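You operate a simulated robot arm through the tools that you are given. There is no shell and no other tool. Be economical: measure what you need, move in short steps, check, and stop when the job is done.

You are at the controls of a simulated two-armed robot. One attempt, no reset.

TASK
Pick up the brown box labelled "clips" from the steel table with one hand, pass it to the other hand and put it on the top of the turntable. Set down upright: brown box.

It is judged by the outcome, as a careful person would: the job done as asked, and still so three seconds after it is handed in. It fails if anything else is knocked over, pushed out of place, dropped, spilled or broken.

THE ROBOT
Two 6-joint arms with two-finger grippers on one trunk, on a base that drives. Base frame: it is fixed to the floor where the robot stands at the start and does not move with it; the origin is under the middle of the robot, x ahead of it, y to its left, z up; the surface under the hand at the start is at about z = 0.8. Readings come in m, rad, newtons and seconds.
The left shoulder is at the start at [0.07, 0.176, 0.859], the right one opposite. With the tool pointing down near the work surface each hand reaches from about 0.48 to 0.76 m from the robot's upright axis, wherever it stands, measured 20 degrees to its own side. Places, roughly: top of the turntable [1.4, -3.7, 0.8]. Payload 2.45 kg a hand.
Tool frame (each hand has its own): the origin (TCP) lies between the finger pads and is the grasp point; the fingertips stand 0.026 m ahead of it; z points along the fingers, y is the line along which they close. The gripper opens to 0.096 m. The gripper's body begins 0.069 m behind the TCP.
Orientation is that of the tool frame in the base frame, as a unit quaternion [x, y, z, w]. With the fingers straight down and closing along the base's y, the tool's x points along the base's -x, its y along +y and its z along -z.

THE INTERFACE
- The arms move only by the tool drive_tool. It takes "left_increments", "right_increments" or both (then of equal length, played together; a hand with none holds still); each is a list that holds one entry, the list of rows, each a list of 7 numbers: the shift along the tool's x, y, z in m, then the turn, a rotation vector about the tool's x, y, z in rad, then the opening, from 0 (shut) to 1 (fully open). In form: [[[x, y, z, wx, wy, wz, claw], ...]]. A call has 1 to 20 rows; each row is the pose to reach, as a shift and turn from the pose commanded when the call began, along the tool's axes at that moment. Each row takes 0.2 s and may step no farther than 0.05 m and 0.15 rad from the row before; otherwise, or with a gripper value out of range, the whole call is refused. A pose out of reach is approached as far as the arm can. The call stops where the force on the tool passes 40 N (or 10 N more than at its start, if that is more) or the arm is blocked; 0.2 s more then pass. The fingers move at their own pace and stop on an object; they squeeze with about 25 N. The grip force told is the motor's: it shows also when the fingers shut on nothing. Time passes only in rows, and 0.2 s behind the last, so rows that repeat a pose let the fingers close. The reply holds the time, the measured pose of the TCP, the force on the tool along the base axes, the opening and the grip force, in the units named above and with some noise, with the torque about the TCP (base axes, N m) and any sound that the robot's microphone picked up.
- Cameras (640 x 400 px; columns grow to the right, rows downward): "scene" is now at [0.1417, 0.0095, 1.1891]; the picture's right is [0.10, -1.00, 0.00], its down [-0.47, -0.05, -0.88] and it looks along [0.88, 0.09, -0.47] (base axes); focal length 285 px, centre (320, 200). "left" rides on the left gripper at [0.082, -0.003, -0.098] in its tool frame; the picture's right is [0.04, 1.00, 0.00], its down [-0.73, 0.03, -0.68] and it looks along [-0.68, 0.03, 0.73] (tool axes); focal length 256 px, centre (320, 200). "right" rides on the right gripper at [0.082, 0.003, -0.098] in its tool frame; the picture's right is [-0.04, 1.00, 0.00], its down [-0.73, -0.03, -0.68] and it looks along [-0.68, -0.03, 0.73] (tool axes); focal length 256 px, centre (320, 200). There is no depth. A picture from a camera that has moved, and an enlarged one, comes with that camera's place and axes in the base frame and with its lens.
- grab_frame(camera): a new picture of that camera. No time passes.
- slide_trunk(by): slides the trunk up (or, below 0, down) by that many m; the arms and the scene camera ride with it, the base frame stays. It gives what a move gives, with no picture.
- base_move(legs): drives the robot by 1 to 6 legs, each [ahead, left, turn to the left] in m, m and rad, along the robot's own axes; the way and the turn of a leg run together, so that a leg with both is an arc; at most 1.5 m and 3.142 rad a leg. The arms and the cameras ride along, it lands a little off, and it stops where it bumps. It gives what a move gives.
- turn_head(pan, tilt): turns the head with the scene camera to pan (to the left, within 1.501 rad either way) and tilt (down, from -0.506 to 1.204), counted from straight ahead of the robot. It gives what a move gives.
- enlarge(camera, box): a new picture of the part [left, top, right, bottom] of that camera's present view, enlarged. No time passes.
- sign_off(): hands the job in; it is judged then, once.

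Go step by step. Nothing tells you exact positions but the pictures and the camera data: compare them with the known pose of the tool, close in by small moves and look again before you grip or let go. The budget is 120 turns and 92 pictures, counting those below and the enlarged ones. Unless the task says otherwise, let go and move clear before handing in, and close with one line.

The tools are called as a command line: name --argument value ..., lists and objects as JSON in quotes. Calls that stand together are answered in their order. drive_tool: Moves the arms, as the interface text tells. Its arguments: {"type":"object","properties":{"left_increments":{"type":"array"},"right_increments":{"type":"array"}},"required":[]} The other tools are called the same way: slide_trunk (by) slides the trunk up or down; base_move (legs) drives the base; turn_head (pan, tilt) turns the head that bears the scene camera; grab_frame (camera) takes a picture; enlarge (camera, box) takes an enlarged picture of a part of a camera's view; sign_off () hands the job in.

At the start:

```text
clock: 0.0
left_tcp_pos: [0.5933, 0.2454, 1.09]
left_orientation: [-0.001, 1.0, 0.0, 0.001]
left_ft_force: [0.0, -0.9, 0.5]
left_torque: [0.02, 0.01, -0.04]
left_gripper_width: 0.096
left_grip_force: 0.0
right_tcp_pos: [0.4901, -0.2131, 1.0273]
right_orientation: [0.0, 1.0, 0.0, 0.0]
right_ft_force: [-0.1, -0.9, -0.3]
right_torque: [-0.01, -0.02, 0.0]
right_gripper_width: 0.0959
right_grip_force: 0.1
trunk travel left (down, up): [-0.344, 0.496]
robot x, y, heading: [0.003, -0.0004, 0.002]
head pan, tilt: [0.098, 0.494]
```

scene: 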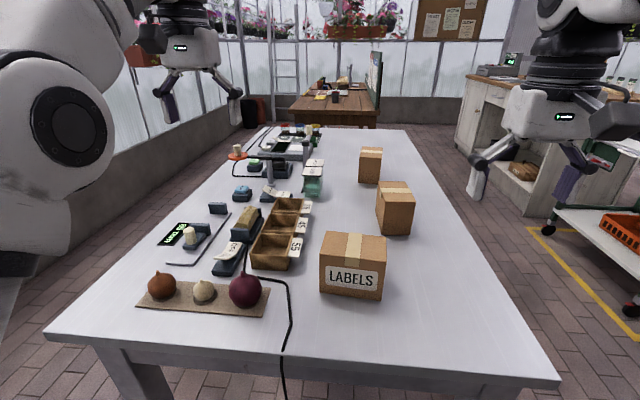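
right: 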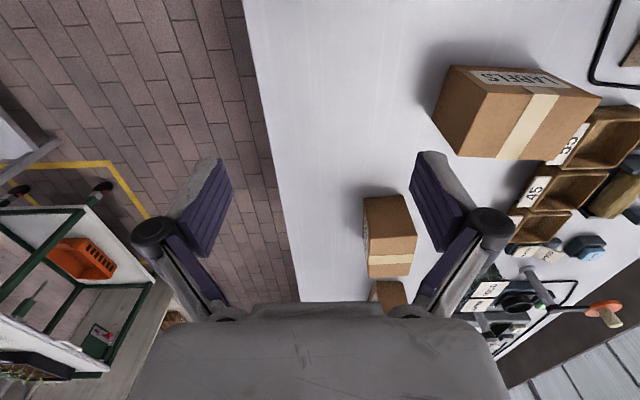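
left: 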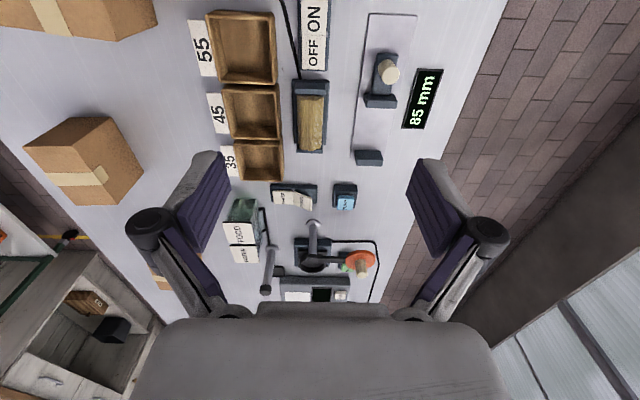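

I see three brown boxes on the steel table: one reads LABELS, and the other two have no readable label from here. I'll enlarge the pictures to find "clips".

enlarge --camera "scene" --box '[310, 130, 470, 310]'

enlarge --camera "right" --box '[340, 170, 440, 310]'

```text
2.22 times, centred on (390, 220) of scene
camera zoom: at [0.1417, 0.0095, 1.1891], right [0.1, -1.0, 0.0], down [-0.47, -0.05, -0.88], along [0.88, 0.09, -0.47], focal length 633 px, centre (164, 156)
```

zoom: 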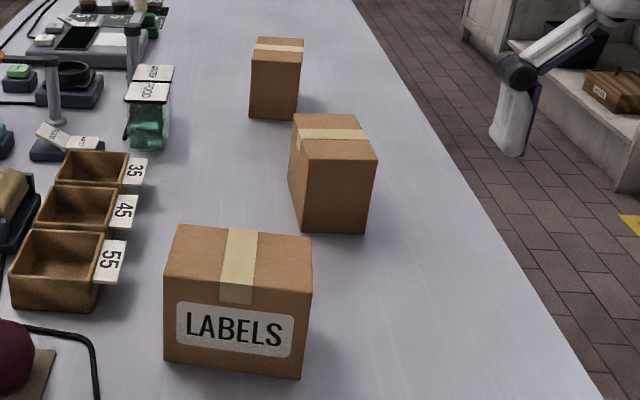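

```text
2.86 times, centred on (390, 240) of right
camera zoom: at [0.4095, -0.2107, 1.1258], right [0.04, 1.0, 0.0], down [0.73, -0.03, 0.68], along [0.68, -0.03, -0.73], focal length 731 px, centre (120, 86)
```

zoom: 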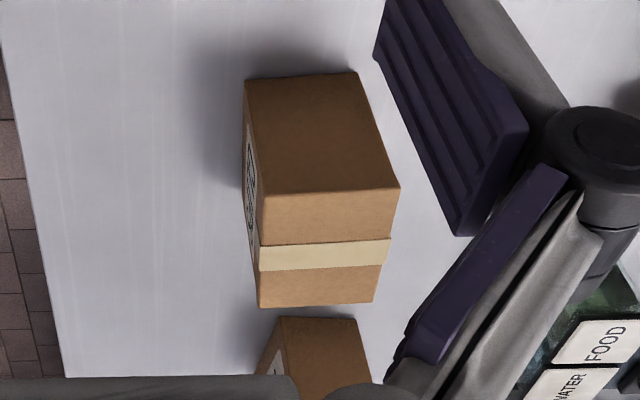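

The labels of the other two boxes face the right side of the table (‑y). I'll look to the right to see what room there is for driving round there and to find the turntable.

turn_head --pan -0.8 --tilt 0.4

grab_frame --camera "scene"

turn_head --pan -1.5 --tilt 0.4

grab_frame --camera "scene"

```text
clock: 1.2
left_tcp_pos: [0.593, 0.2459, 1.089]
left_orientation: [-0.001, 1.0, 0.0, 0.0]
left_ft_force: [0.6, 0.5, 0.4]
left_torque: [0.0, 0.01, 0.0]
left_gripper_width: 0.0961
left_grip_force: 0.2
right_tcp_pos: [0.4909, -0.213, 1.0279]
right_orientation: [0.0, 1.0, 0.0, 0.0]
right_ft_force: [0.2, 0.6, -0.6]
right_torque: [0.0, 0.01, 0.01]
right_gripper_width: 0.0962
right_grip_force: 0.0
trunk travel left (down, up): [-0.344, 0.496]
robot x, y, heading: [0.0037, 0.0046, 0.0]
head pan, tilt: [-0.799, 0.4]
```

```text
86 pictures are left
camera scene: at [0.1157, -0.0658, 1.1977], right [-0.72, -0.7, 0.0], down [-0.27, 0.28, -0.92], along [0.64, -0.66, -0.39], focal length 285 px, centre (320, 200)
```

scene: 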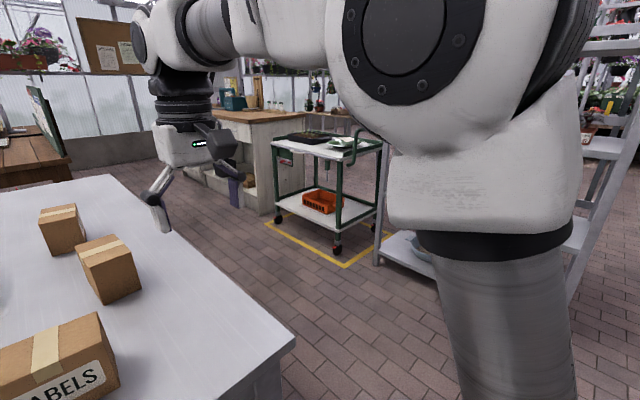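

```text
clock: 2.3
left_tcp_pos: [0.5927, 0.2451, 1.0894]
left_orientation: [0.0, 1.0, 0.0, 0.0]
left_ft_force: [-0.2, 0.0, -0.1]
left_torque: [0.01, 0.0, 0.0]
left_gripper_width: 0.096
left_grip_force: 0.1
right_tcp_pos: [0.4902, -0.2129, 1.0275]
right_orientation: [0.0, 1.0, -0.001, 0.0]
right_ft_force: [-0.4, 0.8, 0.2]
right_torque: [0.03, 0.01, -0.01]
right_gripper_width: 0.096
right_grip_force: 0.2
trunk travel left (down, up): [-0.344, 0.496]
robot x, y, heading: [0.002, 0.0009, 0.005]
head pan, tilt: [-1.499, 0.4]
```

```text
85 pictures are left
camera scene: at [0.0578, -0.0919, 1.1977], right [-1.0, -0.07, 0.0], down [-0.03, 0.39, -0.92], along [0.07, -0.92, -0.39], focal length 285 px, centre (320, 200)
```

scene: 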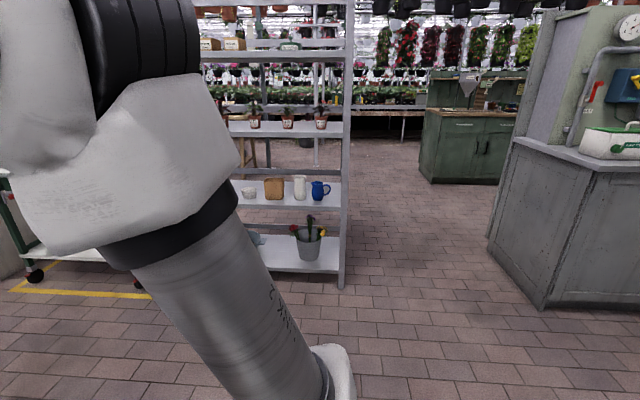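

The way along the right side of the table is free (edge at about y = -0.28, shelf at y ≈ -1.5, cart beyond x ≈ 1.1). I'll drive to about (0.7, -0.85) and turn to face the table's right side to read the labels.

base_move --legs '[[0, -0.85, 0], [0.7, 0, 0], [0, 0, 1.57]]'

turn_head --pan 0.0 --tilt 0.5

grab_frame --camera "scene"

```text
clock: 14.1
left_tcp_pos: [0.4611, -0.2573, 1.0888]
left_orientation: [0.708, -0.706, -0.001, 0.0]
left_ft_force: [0.6, 0.3, -0.8]
left_torque: [0.01, -0.01, 0.03]
left_gripper_width: 0.096
left_grip_force: 0.1
right_tcp_pos: [0.9183, -0.3589, 1.0273]
right_orientation: [0.709, -0.705, 0.0, 0.0]
right_ft_force: [0.0, 0.3, -0.1]
right_torque: [0.02, -0.03, 0.01]
right_gripper_width: 0.0961
right_grip_force: 0.1
trunk travel left (down, up): [-0.344, 0.496]
robot x, y, heading: [0.7041, -0.8499, 1.578]
head pan, tilt: [-1.499, 0.4]
```

```text
clock: 15.7
left_tcp_pos: [0.4601, -0.256, 1.0888]
left_orientation: [0.707, -0.707, 0.0, 0.0]
left_ft_force: [-0.3, 0.4, 1.0]
left_torque: [0.01, 0.0, 0.02]
left_gripper_width: 0.0957
left_grip_force: 0.0
right_tcp_pos: [0.9196, -0.3586, 1.0283]
right_orientation: [0.708, -0.706, -0.001, 0.0]
right_ft_force: [0.7, -0.3, 0.3]
right_torque: [0.04, 0.0, 0.01]
right_gripper_width: 0.0961
right_grip_force: 0.1
trunk travel left (down, up): [-0.344, 0.496]
robot x, y, heading: [0.7088, -0.8525, 1.573]
head pan, tilt: [0.0, 0.499]
```

```text
84 pictures are left
camera scene: at [0.7079, -0.7074, 1.1886], right [1.0, 0.0, 0.0], down [0.0, -0.48, -0.88], along [0.0, 0.88, -0.48], focal length 285 px, centre (320, 200)
```

scene: 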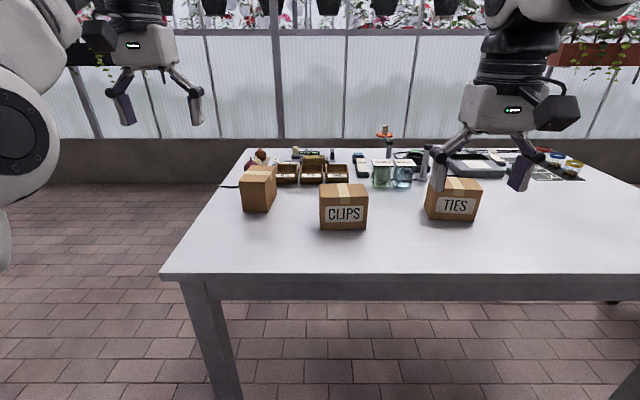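

The middle box is CLIPS: about 0.11 long (x) × 0.07 deep (y) × 0.09 high, centred near (0.765, -0.108). The right hand will pick it, tilted and gripping across its 0.07 depth at the right part. The left hand will take it at the left part in the air. First I'll turn both wrists a quarter turn here, clear of the boxes.

drive_tool --right_increments '[[[0, 0, 0, 0, 0, -0.143, 1], [0, 0, 0, 0, 0, -0.286, 1], [0, 0, 0, 0, 0, -0.428, 1], [0, 0, 0, 0, 0, -0.571, 1], [0, 0, 0, 0, 0, -0.714, 1], [0, 0, 0, 0, 0, -0.857, 1], [0, 0, 0, 0, 0, -1.0, 1], [0, 0, 0, 0, 0, -1.142, 1], [0, 0, 0, 0, 0, -1.285, 1], [0, 0, 0, 0, 0, -1.428, 1], [0, 0, 0, 0, 0, -1.571, 1], [0, 0, 0, 0, 0, -1.571, 1]]]' --left_increments '[[[0, 0, 0, 0, 0, 0.143, 1], [0, 0, 0, 0, 0, 0.286, 1], [0, 0, 0, 0, 0, 0.428, 1], [0, 0, 0, 0, 0, 0.571, 1], [0, 0, 0, 0, 0, 0.714, 1], [0, 0, 0, 0, 0, 0.857, 1], [0, 0, 0, 0, 0, 1.0, 1], [0, 0, 0, 0, 0, 1.142, 1], [0, 0, 0, 0, 0, 1.285, 1], [0, 0, 0, 0, 0, 1.428, 1], [0, 0, 0, 0, 0, 1.571, 1], [0, 0, 0, 0, 0, 1.571, 1]]]'

grab_frame --camera "scene"

```text
clock: 18.3
left_tcp_pos: [0.4597, -0.2559, 1.0907]
left_orientation: [-0.001, 1.0, -0.001, 0.0]
left_ft_force: [-0.4, 0.1, -0.3]
left_torque: [0.0, -0.03, 0.02]
left_gripper_width: 0.096
left_grip_force: 0.1
right_tcp_pos: [0.9191, -0.3582, 1.0275]
right_orientation: [1.0, 0.002, 0.0, 0.0]
right_ft_force: [-0.2, -0.3, -0.4]
right_torque: [0.03, -0.01, 0.0]
right_gripper_width: 0.0959
right_grip_force: 0.0
trunk travel left (down, up): [-0.344, 0.496]
robot x, y, heading: [0.7058, -0.8484, 1.574]
head pan, tilt: [0.0, 0.499]
```

```text
83 pictures are left
camera scene: at [0.7078, -0.7075, 1.1886], right [1.0, 0.0, 0.0], down [0.0, -0.48, -0.88], along [0.0, 0.88, -0.48], focal length 285 px, centre (320, 200)
```

scene: 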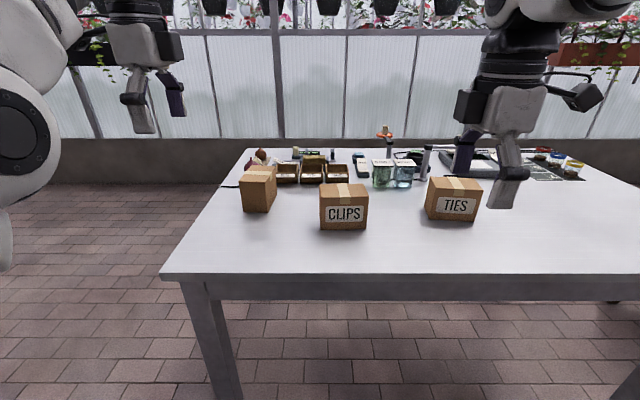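

Both wrists are turned as wanted, with their cameras facing outward. Now I'll drive closer to the box and tilt both hands about 0.45 rad.

base_move --legs '[[0.14, 0.1, 0]]'

drive_tool --right_increments '[[[0, 0, 0, 0, -0.15, 0, 1], [0, 0, 0, 0, -0.3, 0, 1], [0, 0, 0, 0, -0.45, 0, 1], [0, 0, 0, 0, -0.45, 0, 1]]]' --left_increments '[[[0, 0, 0, 0, -0.15, 0, 1], [0, 0, 0, 0, -0.3, 0, 1], [0, 0, 0, 0, -0.45, 0, 1], [0, 0, 0, 0, -0.45, 0, 1]]]'

grab_frame --camera "scene"

grab_frame --camera "right"

```text
clock: 19.8
left_tcp_pos: [0.3579, -0.1154, 1.0871]
left_orientation: [-0.002, 1.0, -0.001, 0.0]
left_ft_force: [-0.7, 0.4, 0.6]
left_torque: [-0.06, -0.03, 0.03]
left_gripper_width: 0.0959
left_grip_force: 0.1
right_tcp_pos: [0.8162, -0.2172, 1.027]
right_orientation: [1.0, 0.002, 0.0, 0.001]
right_ft_force: [0.4, -0.2, 0.3]
right_torque: [-0.03, -0.06, 0.0]
right_gripper_width: 0.0959
right_grip_force: 0.1
trunk travel left (down, up): [-0.344, 0.496]
robot x, y, heading: [0.6059, -0.7088, 1.574]
head pan, tilt: [0.0, 0.499]
```

```text
clock: 20.8
left_tcp_pos: [0.3581, -0.1158, 1.0894]
left_orientation: [-0.002, 0.975, 0.001, 0.224]
left_ft_force: [0.1, 0.3, 0.7]
left_torque: [0.03, -0.01, -0.02]
left_gripper_width: 0.0961
left_grip_force: 0.0
right_tcp_pos: [0.8184, -0.2185, 1.0283]
right_orientation: [0.974, 0.002, -0.224, 0.001]
right_ft_force: [0.0, 0.1, 0.2]
right_torque: [0.0, 0.01, -0.01]
right_gripper_width: 0.0955
right_grip_force: 0.1
trunk travel left (down, up): [-0.344, 0.496]
robot x, y, heading: [0.6058, -0.7076, 1.573]
head pan, tilt: [0.0, 0.499]
```

```text
82 pictures are left
camera scene: at [0.6069, -0.567, 1.1885], right [1.0, 0.0, 0.0], down [0.0, -0.48, -0.88], along [0.0, 0.88, -0.48], focal length 285 px, centre (320, 200)
```

scene: 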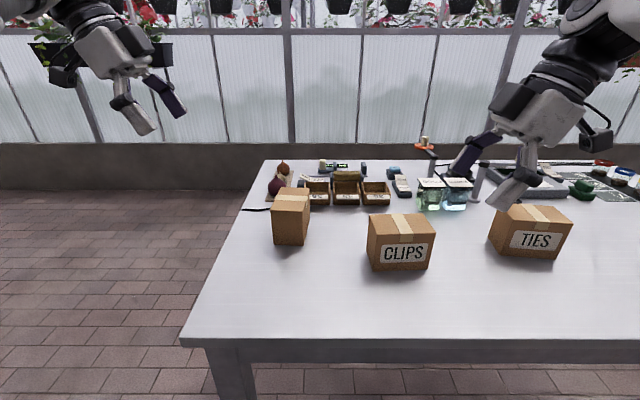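

```text
81 pictures are left
camera right: at [0.935, -0.2211, 1.0803], right [-0.03, -1.0, 0.02], down [-0.36, 0.03, 0.93], along [-0.93, 0.02, -0.36], focal length 256 px, centre (320, 200)
```

right: 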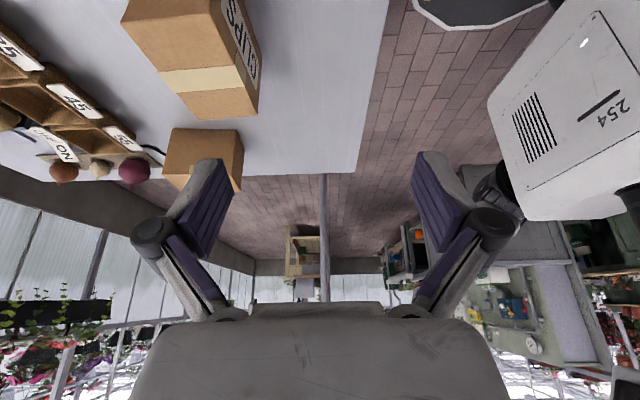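

I'll enlarge the box for accurate corner readings.

enlarge --camera "scene" --box '[350, 200, 450, 280]'

```text
5.00 times, centred on (400, 240) of scene
camera zoom: at [0.6069, -0.567, 1.1885], right [1.0, 0.0, 0.0], down [0.0, -0.48, -0.88], along [0.0, 0.88, -0.48], focal length 1423 px, centre (-80, 0)
```

zoom: 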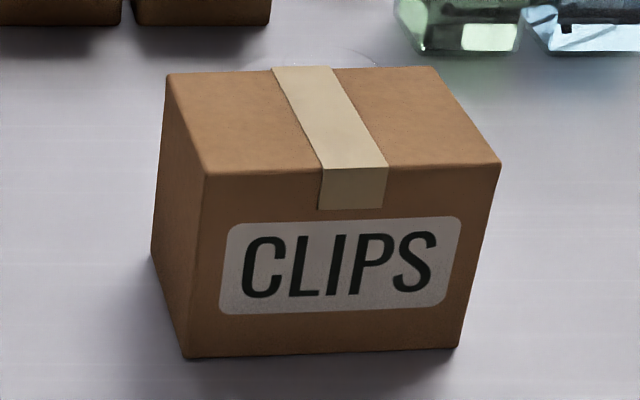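

CLIPS: centre (0.7625, -0.110), top z 0.888, yaw about +0.065 rad, size roughly 0.107×0.067×0.088. I'll bring the right hand to a pre-grasp 0.1 m back along its finger axis.

drive_tool --right_increments '[[[0.014, -0.0284, 0.017, -0.007, 0, -0.0146, 1], [0.028, -0.0568, 0.034, -0.014, 0, -0.029, 1], [0.042, -0.085, 0.051, -0.021, 0, -0.044, 1], [0.0561, -0.1135, 0.0687, -0.028, 0, -0.0585, 1], [0.0561, -0.1135, 0.0687, -0.028, 0, -0.0585, 1]]]'

grab_frame --camera "scene"

grab_frame --camera "right"

```text
clock: 21.9
left_tcp_pos: [0.3593, -0.1172, 1.0893]
left_orientation: [-0.002, 0.975, 0.002, 0.224]
left_ft_force: [0.7, -1.5, -0.5]
left_torque: [0.01, 0.01, 0.01]
left_gripper_width: 0.0962
left_grip_force: 0.1
right_tcp_pos: [0.838, -0.1029, 0.9421]
right_orientation: [0.974, 0.034, -0.224, 0.007]
right_ft_force: [-0.5, -0.6, 0.0]
right_torque: [0.03, -0.01, 0.01]
right_gripper_width: 0.0961
right_grip_force: 0.0
trunk travel left (down, up): [-0.344, 0.496]
robot x, y, heading: [0.6063, -0.7106, 1.579]
head pan, tilt: [0.0, 0.499]
```

```text
79 pictures are left
camera scene: at [0.6069, -0.568, 1.1887], right [1.0, 0.0, 0.0], down [0.0, -0.48, -0.88], along [0.0, 0.88, -0.48], focal length 285 px, centre (320, 200)
```

scene: 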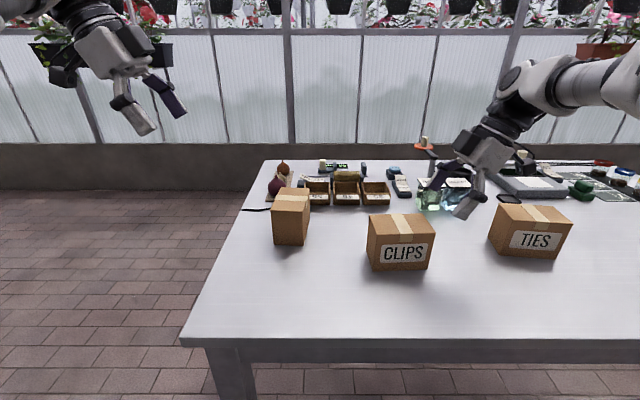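

```text
78 pictures are left
camera right: at [0.9551, -0.0997, 0.9956], right [0.03, -1.0, 0.02], down [-0.37, 0.0, 0.93], along [-0.93, -0.04, -0.37], focal length 256 px, centre (320, 200)
```

right: 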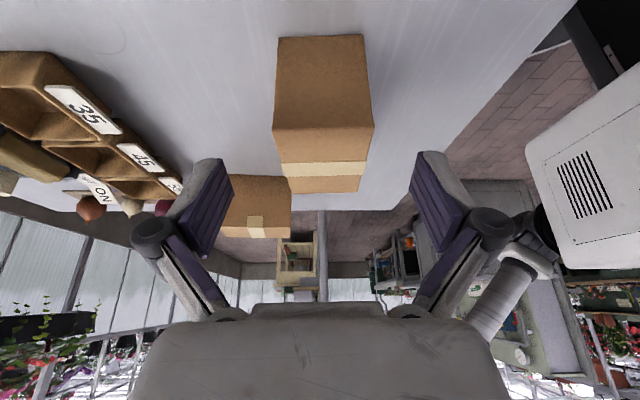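

The box is centred between the fingers. I'll advance 0.1 m along the finger axis and close gently.

drive_tool --right_increments '[[[0, 0, 0.025, 0, 0, 0, 1], [0, 0, 0.05, 0, 0, 0, 1], [0, 0, 0.075, 0, 0, 0, 1], [0, 0, 0.1, 0, 0, 0, 1], [0, 0, 0.1, 0, 0, 0, 1]]]'

grab_frame --camera "scene"

grab_frame --camera "right"

```text
clock: 23.1
left_tcp_pos: [0.3584, -0.1153, 1.0888]
left_orientation: [-0.001, 0.975, 0.001, 0.223]
left_ft_force: [0.4, -0.2, -0.9]
left_torque: [-0.02, -0.03, 0.0]
left_gripper_width: 0.0957
left_grip_force: 0.1
right_tcp_pos: [0.7944, -0.1053, 0.852]
right_orientation: [0.974, 0.033, -0.223, 0.008]
right_ft_force: [-0.5, 0.0, -0.1]
right_torque: [0.01, -0.01, -0.01]
right_gripper_width: 0.0963
right_grip_force: 0.0
trunk travel left (down, up): [-0.344, 0.496]
robot x, y, heading: [0.6055, -0.7095, 1.579]
head pan, tilt: [0.0, 0.499]
```

```text
77 pictures are left
camera scene: at [0.6072, -0.5672, 1.1886], right [1.0, 0.0, 0.0], down [0.0, -0.48, -0.88], along [0.0, 0.88, -0.48], focal length 285 px, centre (320, 200)
```

scene: 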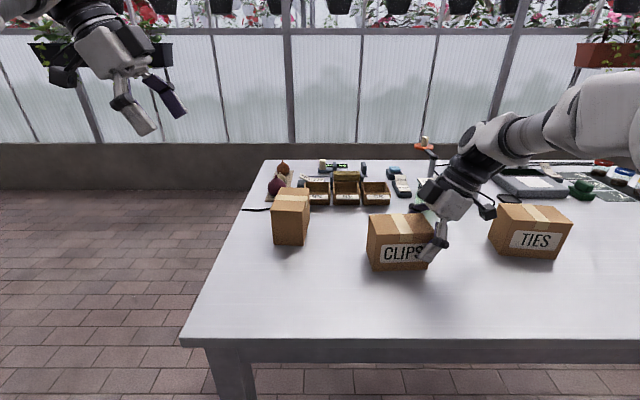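

```text
76 pictures are left
camera right: at [0.9121, -0.1025, 0.9047], right [0.03, -1.0, 0.02], down [-0.37, 0.0, 0.93], along [-0.93, -0.04, -0.37], focal length 256 px, centre (320, 200)
```

right: 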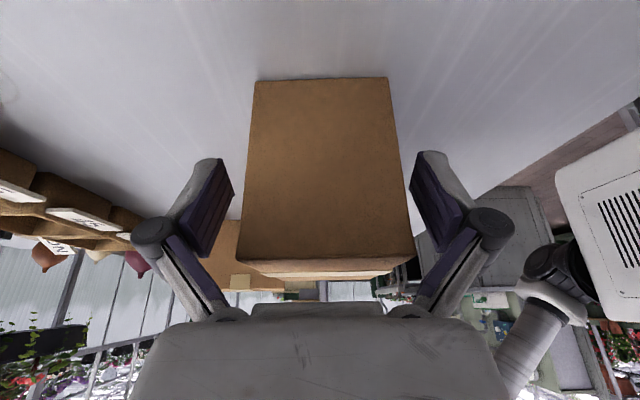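

The fingers straddle the box well. Closing, then lifting straight up 5 cm.

drive_tool --right_increments '[[[0, 0, 0, 0, 0, 0, 0.3], [0, 0, 0, 0, 0, 0, 0], [0, 0, 0, 0, 0, 0, 0], [0, 0, 0, 0, 0, 0, 0], [0, 0, 0, 0, 0, 0, 0]]]'

drive_tool --right_increments '[[[-0.0087, 0, -0.018, 0, 0, 0, 0], [-0.0218, 0, -0.045, 0, 0, 0, 0], [-0.0218, 0, -0.045, 0, 0, 0, 0]]]'

grab_frame --camera "scene"

```text
clock: 24.4
left_tcp_pos: [0.3597, -0.1165, 1.0892]
left_orientation: [-0.001, 0.975, 0.001, 0.224]
left_ft_force: [-0.2, -0.5, 0.0]
left_torque: [-0.04, -0.01, -0.01]
left_gripper_width: 0.0958
left_grip_force: 0.0
right_tcp_pos: [0.7955, -0.107, 0.8537]
right_orientation: [0.974, 0.033, -0.224, 0.006]
right_ft_force: [3.4, 6.5, 17.1]
right_torque: [0.13, 0.06, 0.01]
right_gripper_width: 0.0705
right_grip_force: 24.7
trunk travel left (down, up): [-0.344, 0.496]
robot x, y, heading: [0.6023, -0.7104, 1.574]
head pan, tilt: [0.0, 0.499]
```

```text
clock: 25.1
left_tcp_pos: [0.3599, -0.1156, 1.0892]
left_orientation: [-0.002, 0.975, 0.001, 0.222]
left_ft_force: [-0.6, 0.4, -0.5]
left_torque: [0.02, 0.03, -0.04]
left_gripper_width: 0.0959
left_grip_force: 0.0
right_tcp_pos: [0.7951, -0.1045, 0.901]
right_orientation: [0.974, 0.033, -0.223, 0.008]
right_ft_force: [0.1, -0.2, -1.5]
right_torque: [0.01, -0.06, -0.02]
right_gripper_width: 0.0699
right_grip_force: 25.0
trunk travel left (down, up): [-0.344, 0.496]
robot x, y, heading: [0.6067, -0.7081, 1.576]
head pan, tilt: [0.0, 0.499]
```

```text
75 pictures are left
camera scene: at [0.6072, -0.5664, 1.1884], right [1.0, 0.0, 0.0], down [0.0, -0.48, -0.88], along [0.0, 0.88, -0.48], focal length 285 px, centre (320, 200)
```

scene: 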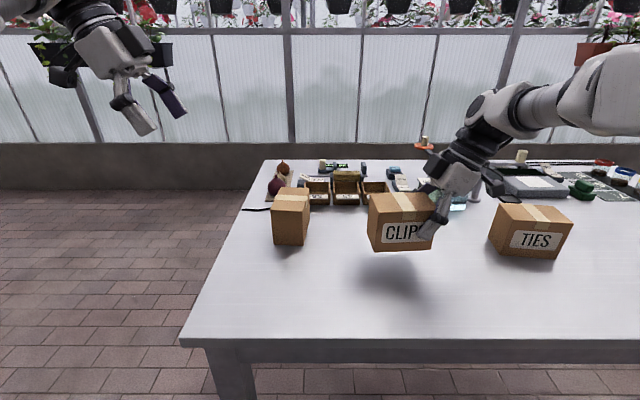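

The box is held (0.070 m, about 1.5 N) and hangs level. I'll raise it 0.15 m and move it toward the robot's middle for the hand-over.

drive_tool --right_increments '[[[-0.0164, 0, -0.034, 0, 0, 0, 0], [-0.0327, 0, -0.0675, 0, 0, 0, 0], [-0.049, 0, -0.101, 0, 0, 0, 0], [-0.0654, 0, -0.135, 0, 0, 0, 0], [-0.0924, -0.002, -0.122, 0, 0, 0, 0], [-0.1194, -0.004, -0.109, 0, 0, 0, 0], [-0.1464, -0.006, -0.096, 0, 0, 0, 0], [-0.1734, -0.008, -0.083, 0, 0, 0, 0], [-0.1734, -0.008, -0.083, 0, 0, 0, 0]]]'

turn_head --pan 0 --tilt 0.4

grab_frame --camera "scene"

grab_frame --camera "left"

```text
clock: 27.1
left_tcp_pos: [0.3585, -0.1159, 1.0894]
left_orientation: [-0.002, 0.975, 0.001, 0.222]
left_ft_force: [0.3, -1.0, -0.5]
left_torque: [0.01, -0.01, 0.0]
left_gripper_width: 0.0959
left_grip_force: 0.1
right_tcp_pos: [0.674, -0.1075, 1.0516]
right_orientation: [0.974, 0.033, -0.223, 0.007]
right_ft_force: [0.0, 0.3, -1.8]
right_torque: [0.01, -0.03, 0.0]
right_gripper_width: 0.0697
right_grip_force: 24.8
trunk travel left (down, up): [-0.344, 0.496]
robot x, y, heading: [0.6069, -0.7084, 1.572]
head pan, tilt: [0.0, 0.499]
```

```text
clock: 27.8
left_tcp_pos: [0.359, -0.1154, 1.0885]
left_orientation: [-0.003, 0.975, 0.001, 0.222]
left_ft_force: [-0.7, 0.6, -0.3]
left_torque: [0.04, 0.01, 0.02]
left_gripper_width: 0.096
left_grip_force: 0.0
right_tcp_pos: [0.6747, -0.1063, 1.0526]
right_orientation: [0.974, 0.034, -0.223, 0.008]
right_ft_force: [0.5, 1.0, -0.7]
right_torque: [-0.01, -0.07, 0.01]
right_gripper_width: 0.0698
right_grip_force: 24.6
trunk travel left (down, up): [-0.344, 0.496]
robot x, y, heading: [0.6039, -0.7117, 1.574]
head pan, tilt: [0.0, 0.4]
```

```text
74 pictures are left
camera scene: at [0.6069, -0.5651, 1.1976], right [1.0, 0.0, 0.0], down [0.0, -0.39, -0.92], along [0.0, 0.92, -0.39], focal length 285 px, centre (320, 200)
```

scene: 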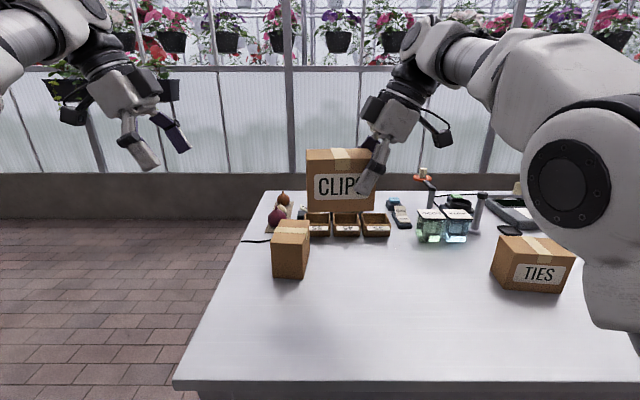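

```text
73 pictures are left
camera left: at [0.2423, -0.12, 1.1423], right [-0.04, 1.0, -0.02], down [0.37, 0.03, 0.93], along [0.93, 0.03, -0.37], focal length 256 px, centre (320, 200)
```

left: 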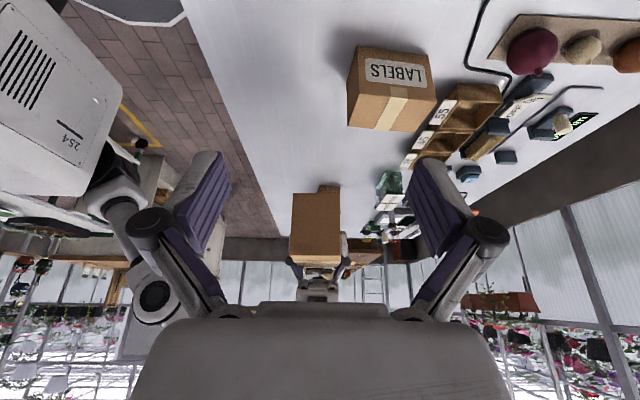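

The box hangs at about (0.641, -0.109), top z ≈ 1.09. I'll bring the left hand to its own pre-grasp, 0.1 m back along its finger axis, aimed at the left part of the box.

drive_tool --left_increments '[[[-0.035, 0, 0.007, -0.005, 0, -0.01, 1], [-0.07, 0, 0.014, -0.01, 0, -0.02, 1], [-0.104, 0.001, 0.021, -0.015, 0, -0.03, 1], [-0.139, 0.001, 0.028, -0.02, 0, -0.04, 1], [-0.174, 0.001, 0.035, -0.025, 0, -0.05, 1], [-0.208, 0.0015, 0.0419, -0.028, 0, -0.0585, 1], [-0.208, 0.0015, 0.0419, -0.028, 0, -0.0585, 1]]]'

grab_frame --camera "scene"

grab_frame --camera "left"

```text
clock: 29.4
left_tcp_pos: [0.5585, -0.1257, 1.1282]
left_orientation: [-0.034, 0.974, 0.008, 0.224]
left_ft_force: [0.4, 0.0, -0.2]
left_torque: [-0.01, 0.03, -0.04]
left_gripper_width: 0.096
left_grip_force: 0.0
left hand out of reach, approached as far as the arm can: row 5, 6, 7
right_tcp_pos: [0.674, -0.1051, 1.0508]
right_orientation: [0.974, 0.034, -0.223, 0.008]
right_ft_force: [0.2, 0.8, -1.8]
right_torque: [-0.04, -0.1, 0.03]
right_gripper_width: 0.0694
right_grip_force: 24.7
trunk travel left (down, up): [-0.344, 0.496]
robot x, y, heading: [0.6072, -0.7115, 1.571]
head pan, tilt: [0.0, 0.4]
```

```text
72 pictures are left
camera scene: at [0.6066, -0.5641, 1.1975], right [1.0, 0.0, 0.0], down [0.0, -0.39, -0.92], along [0.0, 0.92, -0.39], focal length 285 px, centre (320, 200)
```

scene: 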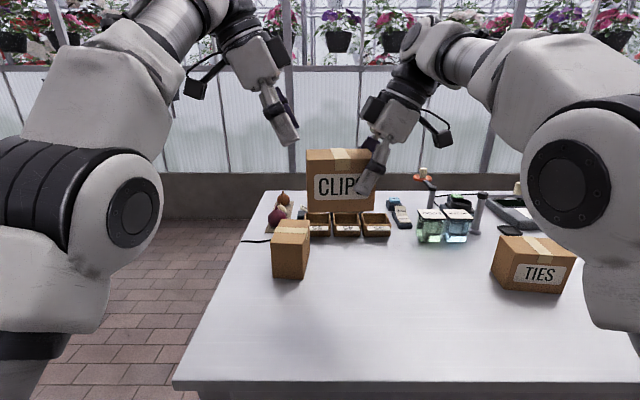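

```text
71 pictures are left
camera left: at [0.4414, -0.1376, 1.1808], right [-0.11, 0.99, -0.02], down [0.36, 0.06, 0.93], along [0.93, 0.09, -0.37], focal length 256 px, centre (320, 200)
```

left: 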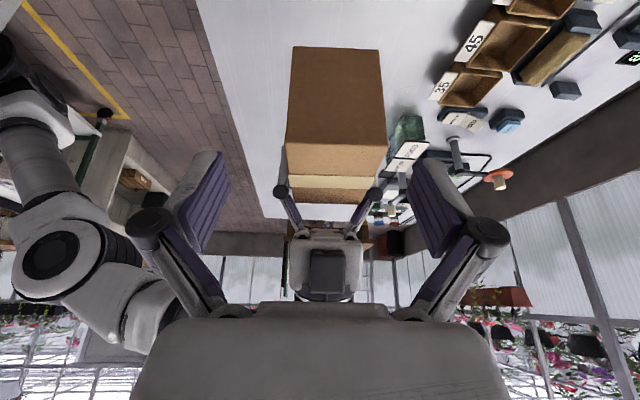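

The left arm ran slightly out of reach there (too high and far). I'll bring both hands 0.09 m nearer the robot together, then look at the poses.

drive_tool --right_increments '[[[-0.0017, 0.03, 0.001, 0, 0, 0, 0], [-0.0033, 0.06, 0.0017, 0, 0, 0, 0], [-0.005, 0.09, 0.0025, 0, 0, 0, 0], [-0.005, 0.09, 0.0025, 0, 0, 0, 0]]]' --left_increments '[[[0.0017, -0.03, -0.001, 0, 0, 0, 1], [0.0033, -0.06, -0.0017, 0, 0, 0, 1], [0.005, -0.09, -0.0025, 0, 0, 0, 1], [0.005, -0.09, -0.0025, 0, 0, 0, 1]]]'

grab_frame --camera "left"

grab_frame --camera "scene"

```text
clock: 30.4
left_tcp_pos: [0.5582, -0.2143, 1.1267]
left_orientation: [-0.034, 0.974, 0.006, 0.222]
left_ft_force: [-0.4, 0.5, -0.1]
left_torque: [-0.07, 0.0, 0.01]
left_gripper_width: 0.0962
left_grip_force: 0.0
right_tcp_pos: [0.675, -0.1959, 1.0495]
right_orientation: [0.974, 0.034, -0.223, 0.009]
right_ft_force: [0.1, 0.6, -0.9]
right_torque: [-0.03, -0.08, 0.01]
right_gripper_width: 0.0697
right_grip_force: 25.1
trunk travel left (down, up): [-0.344, 0.496]
robot x, y, heading: [0.6042, -0.7098, 1.573]
head pan, tilt: [0.0, 0.4]
```

```text
70 pictures are left
camera left: at [0.4424, -0.2259, 1.1806], right [-0.1, 0.99, -0.02], down [0.36, 0.06, 0.93], along [0.93, 0.09, -0.37], focal length 256 px, centre (320, 200)
```

left: 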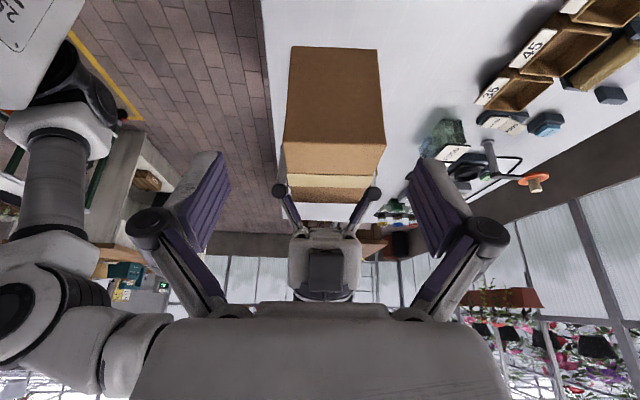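

```text
69 pictures are left
camera scene: at [0.607, -0.5628, 1.1973], right [1.0, 0.0, 0.0], down [0.0, -0.39, -0.92], along [0.0, 0.92, -0.39], focal length 285 px, centre (320, 200)
```

scene: 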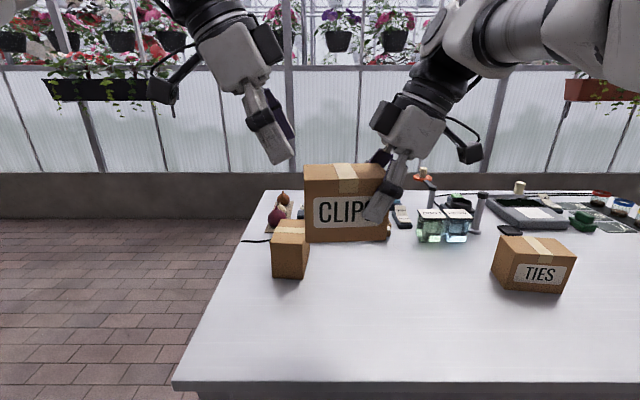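

Right TCP is at (0.675, -0.196, 1.05), and the box matches my prediction. I'll correct the left hand sideways, advance halfway and check.

drive_tool --left_increments '[[[-0.0133, 0.011, 0, 0, 0, 0, 1], [-0.0133, 0.011, 0.02, 0, 0, 0, 1], [-0.0133, 0.011, 0.04, 0, 0, 0, 1], [-0.0133, 0.011, 0.04, 0, 0, 0, 1]]]'

grab_frame --camera "left"

grab_frame --camera "scene"

```text
clock: 31.4
left_tcp_pos: [0.5877, -0.2039, 1.0988]
left_orientation: [-0.032, 0.974, 0.007, 0.223]
left_ft_force: [-0.7, 0.5, -0.1]
left_torque: [0.03, 0.0, -0.01]
left_gripper_width: 0.096
left_grip_force: 0.0
right_tcp_pos: [0.676, -0.1977, 1.0508]
right_orientation: [0.974, 0.034, -0.224, 0.007]
right_ft_force: [0.0, -0.7, -1.9]
right_torque: [-0.01, -0.03, 0.01]
right_gripper_width: 0.0696
right_grip_force: 25.6
trunk travel left (down, up): [-0.344, 0.496]
robot x, y, heading: [0.607, -0.7064, 1.572]
head pan, tilt: [0.0, 0.4]
```

```text
68 pictures are left
camera left: at [0.4712, -0.2158, 1.1516], right [-0.1, 0.99, -0.02], down [0.36, 0.05, 0.93], along [0.93, 0.09, -0.37], focal length 256 px, centre (320, 200)
```

left: 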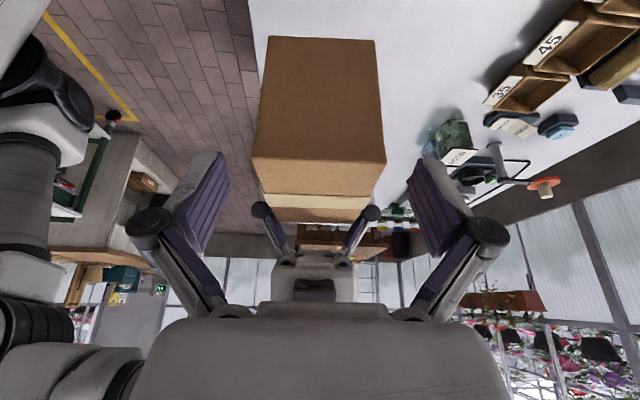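

```text
67 pictures are left
camera scene: at [0.6068, -0.5654, 1.1977], right [1.0, 0.0, 0.0], down [0.0, -0.39, -0.92], along [0.0, 0.92, -0.39], focal length 285 px, centre (320, 200)
```

scene: 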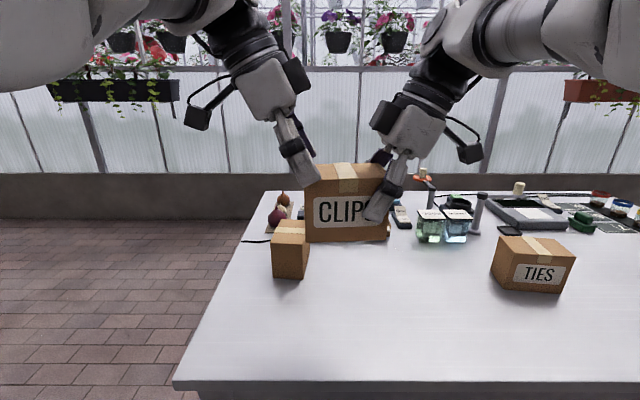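

Clear and aligned: the hands' bodies stay apart. I'll advance the remaining 0.05 m.

drive_tool --left_increments '[[[0, 0, 0.017, 0, 0, 0, 1], [0, 0, 0.034, 0, 0, 0, 1], [0, 0, 0.05, 0, 0, 0, 1], [0, 0, 0.05, 0, 0, 0, 1]]]'

grab_frame --camera "left"

enlarge --camera "scene" --box '[220, 60, 460, 250]'

```text
clock: 32.4
left_tcp_pos: [0.6081, -0.2019, 1.0539]
left_orientation: [-0.034, 0.974, 0.008, 0.222]
left_ft_force: [-0.4, -1.0, 0.0]
left_torque: [-0.02, 0.04, 0.02]
left_gripper_width: 0.0961
left_grip_force: 0.0
right_tcp_pos: [0.6754, -0.198, 1.0508]
right_orientation: [0.974, 0.035, -0.223, 0.008]
right_ft_force: [0.1, 0.2, -1.9]
right_torque: [-0.04, -0.09, 0.01]
right_gripper_width: 0.0697
right_grip_force: 24.8
trunk travel left (down, up): [-0.344, 0.496]
robot x, y, heading: [0.6069, -0.7083, 1.579]
head pan, tilt: [0.0, 0.4]
```

```text
66 pictures are left
camera left: at [0.4924, -0.2141, 1.107], right [-0.1, 0.99, -0.02], down [0.36, 0.05, 0.93], along [0.93, 0.09, -0.37], focal length 256 px, centre (320, 200)
```

left: 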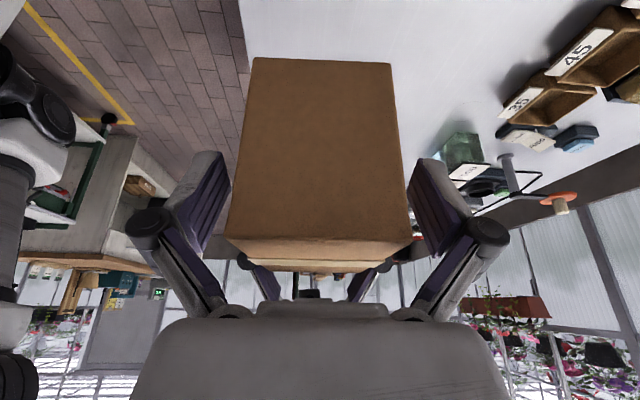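

```text
2.11 times, centred on (340, 155) of scene
camera zoom: at [0.6068, -0.5654, 1.1977], right [1.0, 0.0, 0.0], down [0.0, -0.39, -0.92], along [0.0, 0.92, -0.39], focal length 599 px, centre (278, 295)
```

zoom: 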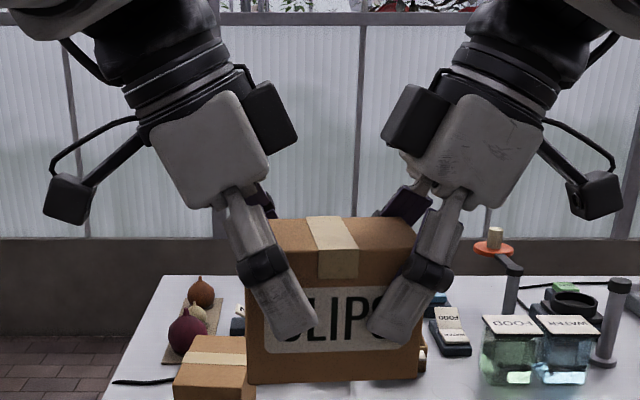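

Both hands straddle the box without touching each other. Closing the left gripper.

drive_tool --left_increments '[[[0, 0, 0, 0, 0, 0, 0.3], [0, 0, 0, 0, 0, 0, 0], [0, 0, 0, 0, 0, 0, 0], [0, 0, 0, 0, 0, 0, 0], [0, 0, 0, 0, 0, 0, 0]]]'

```text
clock: 33.6
left_tcp_pos: [0.6077, -0.2015, 1.0542]
left_orientation: [-0.034, 0.974, 0.007, 0.223]
left_ft_force: [-11.0, -10.3, 13.6]
left_torque: [-0.06, -0.27, -0.34]
left_gripper_width: 0.0696
left_grip_force: 25.2
right_tcp_pos: [0.676, -0.1978, 1.0519]
right_orientation: [0.974, 0.034, -0.222, 0.008]
right_ft_force: [11.1, 10.3, -15.1]
right_torque: [0.08, -0.68, -0.27]
right_gripper_width: 0.0697
right_grip_force: 25.2
trunk travel left (down, up): [-0.344, 0.496]
robot x, y, heading: [0.6078, -0.7052, 1.576]
head pan, tilt: [0.0, 0.4]
```

The left hand holds the box firmly. Now I'll open the right hand and back it off along its finger axis.

drive_tool --right_increments '[[[0, 0, 0, 0, 0, 0, 0.8], [0, 0, 0, 0, 0, 0, 1], [0, 0, 0, 0, 0, 0, 1]]]'

enlarge --camera "scene" --box '[220, 60, 460, 250]'

```text
clock: 34.4
left_tcp_pos: [0.6093, -0.2024, 1.0539]
left_orientation: [-0.033, 0.974, 0.007, 0.222]
left_ft_force: [0.1, -1.3, -0.5]
left_torque: [-0.01, 0.02, 0.0]
left_gripper_width: 0.0696
left_grip_force: 25.1
right_tcp_pos: [0.6749, -0.1979, 1.0504]
right_orientation: [0.974, 0.033, -0.223, 0.007]
right_ft_force: [0.6, -0.8, -0.1]
right_torque: [-0.01, 0.01, -0.01]
right_gripper_width: 0.0961
right_grip_force: 0.0
trunk travel left (down, up): [-0.344, 0.496]
robot x, y, heading: [0.608, -0.7124, 1.572]
head pan, tilt: [0.0, 0.4]
```

```text
2.11 times, centred on (340, 155) of scene
camera zoom: at [0.6071, -0.5653, 1.1977], right [1.0, 0.0, 0.0], down [0.0, -0.39, -0.92], along [0.0, 0.92, -0.39], focal length 599 px, centre (278, 295)
```

zoom: 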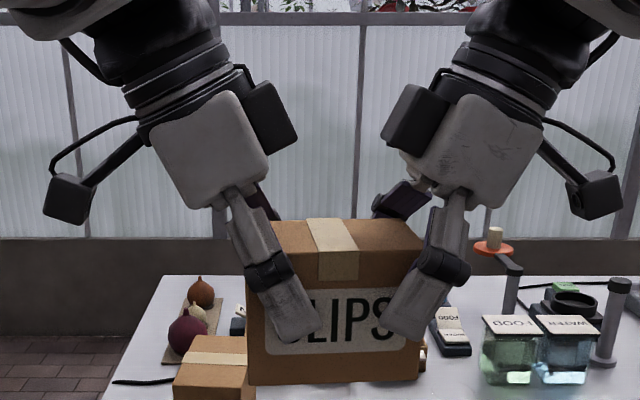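

The left hand holds it alone and the box is level. I'll retract the right hand.

drive_tool --right_increments '[[[0, 0, -0.03, 0, 0, 0, 1], [0, 0, -0.06, 0, 0, 0, 1], [0, 0, -0.09, 0, 0, 0, 1], [0, 0, -0.12, 0, 0, 0, 1], [0.03, 0, -0.12, 0, 0, 0, 1], [0.06, 0, -0.12, 0, 0, 0, 1], [0.09, 0, -0.12, 0, 0, 0, 1], [0.12, 0, -0.12, 0, 0, 0, 1], [0.15, 0, -0.12, 0, 0, 0, 1], [0.15, 0, -0.12, 0, 0, 0, 1]]]'

turn_head --pan -1.5 --tilt 0.4

grab_frame --camera "scene"

turn_head --pan 1.5 --tilt 0.4

grab_frame --camera "scene"

```text
clock: 36.6
left_tcp_pos: [0.6096, -0.203, 1.053]
left_orientation: [-0.034, 0.974, 0.008, 0.223]
left_ft_force: [-0.3, 0.2, 0.0]
left_torque: [0.0, 0.04, 0.03]
left_gripper_width: 0.0696
left_grip_force: 25.5
right_tcp_pos: [0.8622, -0.1839, 1.094]
right_orientation: [0.974, 0.034, -0.222, 0.008]
right_ft_force: [-0.6, -0.7, 0.2]
right_torque: [0.02, -0.02, 0.03]
right_gripper_width: 0.0959
right_grip_force: 0.1
trunk travel left (down, up): [-0.344, 0.496]
robot x, y, heading: [0.6079, -0.7103, 1.572]
head pan, tilt: [0.0, 0.4]
```

```text
clock: 38.2
left_tcp_pos: [0.6092, -0.2027, 1.052]
left_orientation: [-0.033, 0.974, 0.008, 0.222]
left_ft_force: [-0.3, -0.4, 0.4]
left_torque: [-0.01, 0.06, 0.02]
left_gripper_width: 0.0698
left_grip_force: 25.5
right_tcp_pos: [0.8627, -0.1848, 1.0928]
right_orientation: [0.974, 0.034, -0.223, 0.007]
right_ft_force: [-0.1, -1.2, 0.5]
right_torque: [0.0, -0.02, -0.02]
right_gripper_width: 0.0959
right_grip_force: 0.1
trunk travel left (down, up): [-0.344, 0.496]
robot x, y, heading: [0.6047, -0.7094, 1.574]
head pan, tilt: [-1.499, 0.4]
```

```text
63 pictures are left
camera scene: at [0.6999, -0.6508, 1.1977], right [0.08, -1.0, 0.0], down [-0.39, -0.03, -0.92], along [0.92, 0.07, -0.39], focal length 285 px, centre (320, 200)
```

scene: 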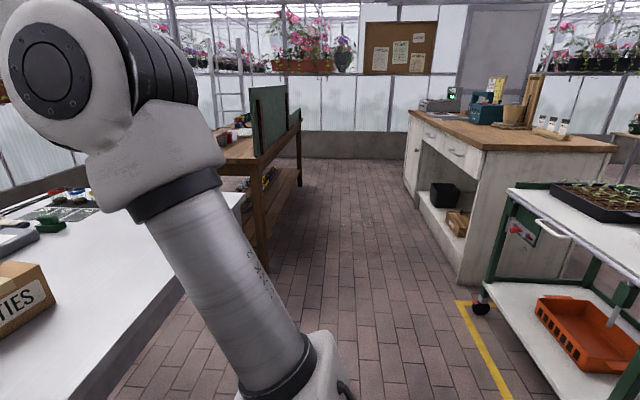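

```text
clock: 40.8
left_tcp_pos: [0.6086, -0.2018, 1.0536]
left_orientation: [-0.033, 0.974, 0.008, 0.222]
left_ft_force: [0.4, 0.5, -0.9]
left_torque: [-0.01, 0.03, -0.01]
left_gripper_width: 0.0696
left_grip_force: 25.4
right_tcp_pos: [0.8637, -0.1846, 1.0936]
right_orientation: [0.974, 0.034, -0.224, 0.008]
right_ft_force: [-0.4, -0.3, -0.2]
right_torque: [0.01, -0.02, 0.01]
right_gripper_width: 0.0958
right_grip_force: 0.1
trunk travel left (down, up): [-0.344, 0.496]
robot x, y, heading: [0.6058, -0.706, 1.574]
head pan, tilt: [1.499, 0.4]
```

```text
62 pictures are left
camera scene: at [0.5151, -0.6516, 1.1977], right [0.07, 1.0, 0.0], down [0.39, -0.03, -0.92], along [-0.92, 0.06, -0.39], focal length 285 px, centre (320, 200)
```

scene: 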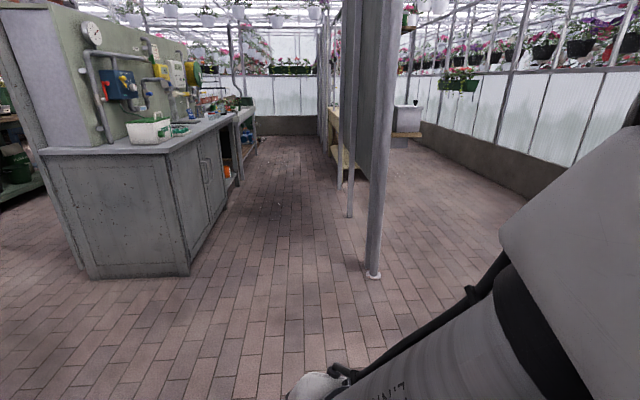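

The right hand is clear. The turntable lies behind the shelf, so I'll go through the passage at x ≈ -0.5. I'll back off, slide left, then turn about to face -y and look.

base_move --legs '[[-0.2, 0, 0], [0, 1.15, 0], [0, 0, 1.57], [0, 0, 1.57]]'

turn_head --pan 0.6 --tilt 0.3

grab_frame --camera "scene"

turn_head --pan 0 --tilt 0.4

grab_frame --camera "scene"

```text
clock: 55.5
left_tcp_pos: [-0.5526, -1.4188, 1.0546]
left_orientation: [0.975, 0.023, -0.222, 0.005]
left_ft_force: [0.2, -0.3, -0.4]
left_torque: [0.01, -0.04, 0.0]
left_gripper_width: 0.0693
left_grip_force: 24.5
right_tcp_pos: [-0.8069, -1.4316, 1.0943]
right_orientation: [-0.022, 0.974, 0.006, 0.223]
right_ft_force: [0.3, 0.1, 0.2]
right_torque: [0.05, -0.03, -0.05]
right_gripper_width: 0.0962
right_grip_force: 0.1
trunk travel left (down, up): [-0.344, 0.496]
robot x, y, heading: [-0.5379, -0.9136, -1.587]
head pan, tilt: [1.499, 0.4]
```

```text
clock: 56.7
left_tcp_pos: [-0.5517, -1.4188, 1.0543]
left_orientation: [0.975, 0.022, -0.222, 0.005]
left_ft_force: [-0.1, 0.1, 0.4]
left_torque: [-0.04, -0.02, -0.01]
left_gripper_width: 0.0694
left_grip_force: 25.2
right_tcp_pos: [-0.8072, -1.4302, 1.0929]
right_orientation: [-0.022, 0.974, 0.005, 0.224]
right_ft_force: [0.0, -0.2, -0.2]
right_torque: [0.01, 0.02, -0.03]
right_gripper_width: 0.0958
right_grip_force: 0.1
trunk travel left (down, up): [-0.344, 0.496]
robot x, y, heading: [-0.5425, -0.912, -1.59]
head pan, tilt: [0.6, 0.3]
```

```text
61 pictures are left
camera scene: at [-0.4875, -1.0399, 1.2069], right [-0.84, -0.55, 0.0], down [-0.16, 0.25, -0.96], along [0.53, -0.8, -0.3], focal length 285 px, centre (320, 200)
```

scene: 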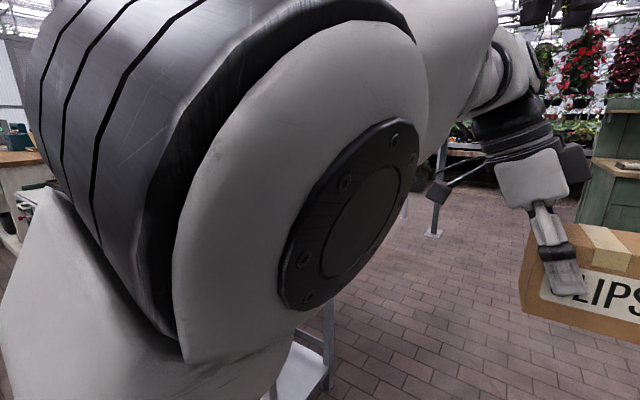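

```text
clock: 57.7
left_tcp_pos: [-0.5526, -1.4183, 1.0539]
left_orientation: [0.975, 0.022, -0.222, 0.004]
left_ft_force: [-1.1, -0.4, 0.0]
left_torque: [0.04, -0.04, -0.02]
left_gripper_width: 0.0697
left_grip_force: 24.9
right_tcp_pos: [-0.8063, -1.43, 1.094]
right_orientation: [-0.022, 0.975, 0.005, 0.223]
right_ft_force: [0.0, 0.2, 0.4]
right_torque: [-0.02, 0.01, 0.02]
right_gripper_width: 0.0963
right_grip_force: 0.1
trunk travel left (down, up): [-0.344, 0.496]
robot x, y, heading: [-0.5402, -0.9102, -1.589]
head pan, tilt: [0.0, 0.4]
```

```text
60 pictures are left
camera scene: at [-0.5405, -1.0545, 1.1977], right [-1.0, 0.02, 0.0], down [0.01, 0.39, -0.92], along [-0.02, -0.92, -0.39], focal length 285 px, centre (320, 200)
```

scene: 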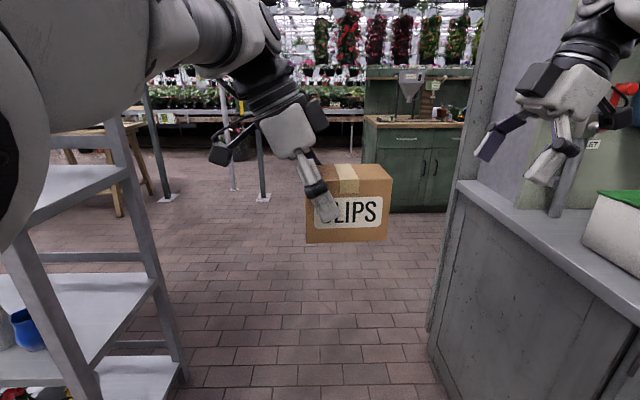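

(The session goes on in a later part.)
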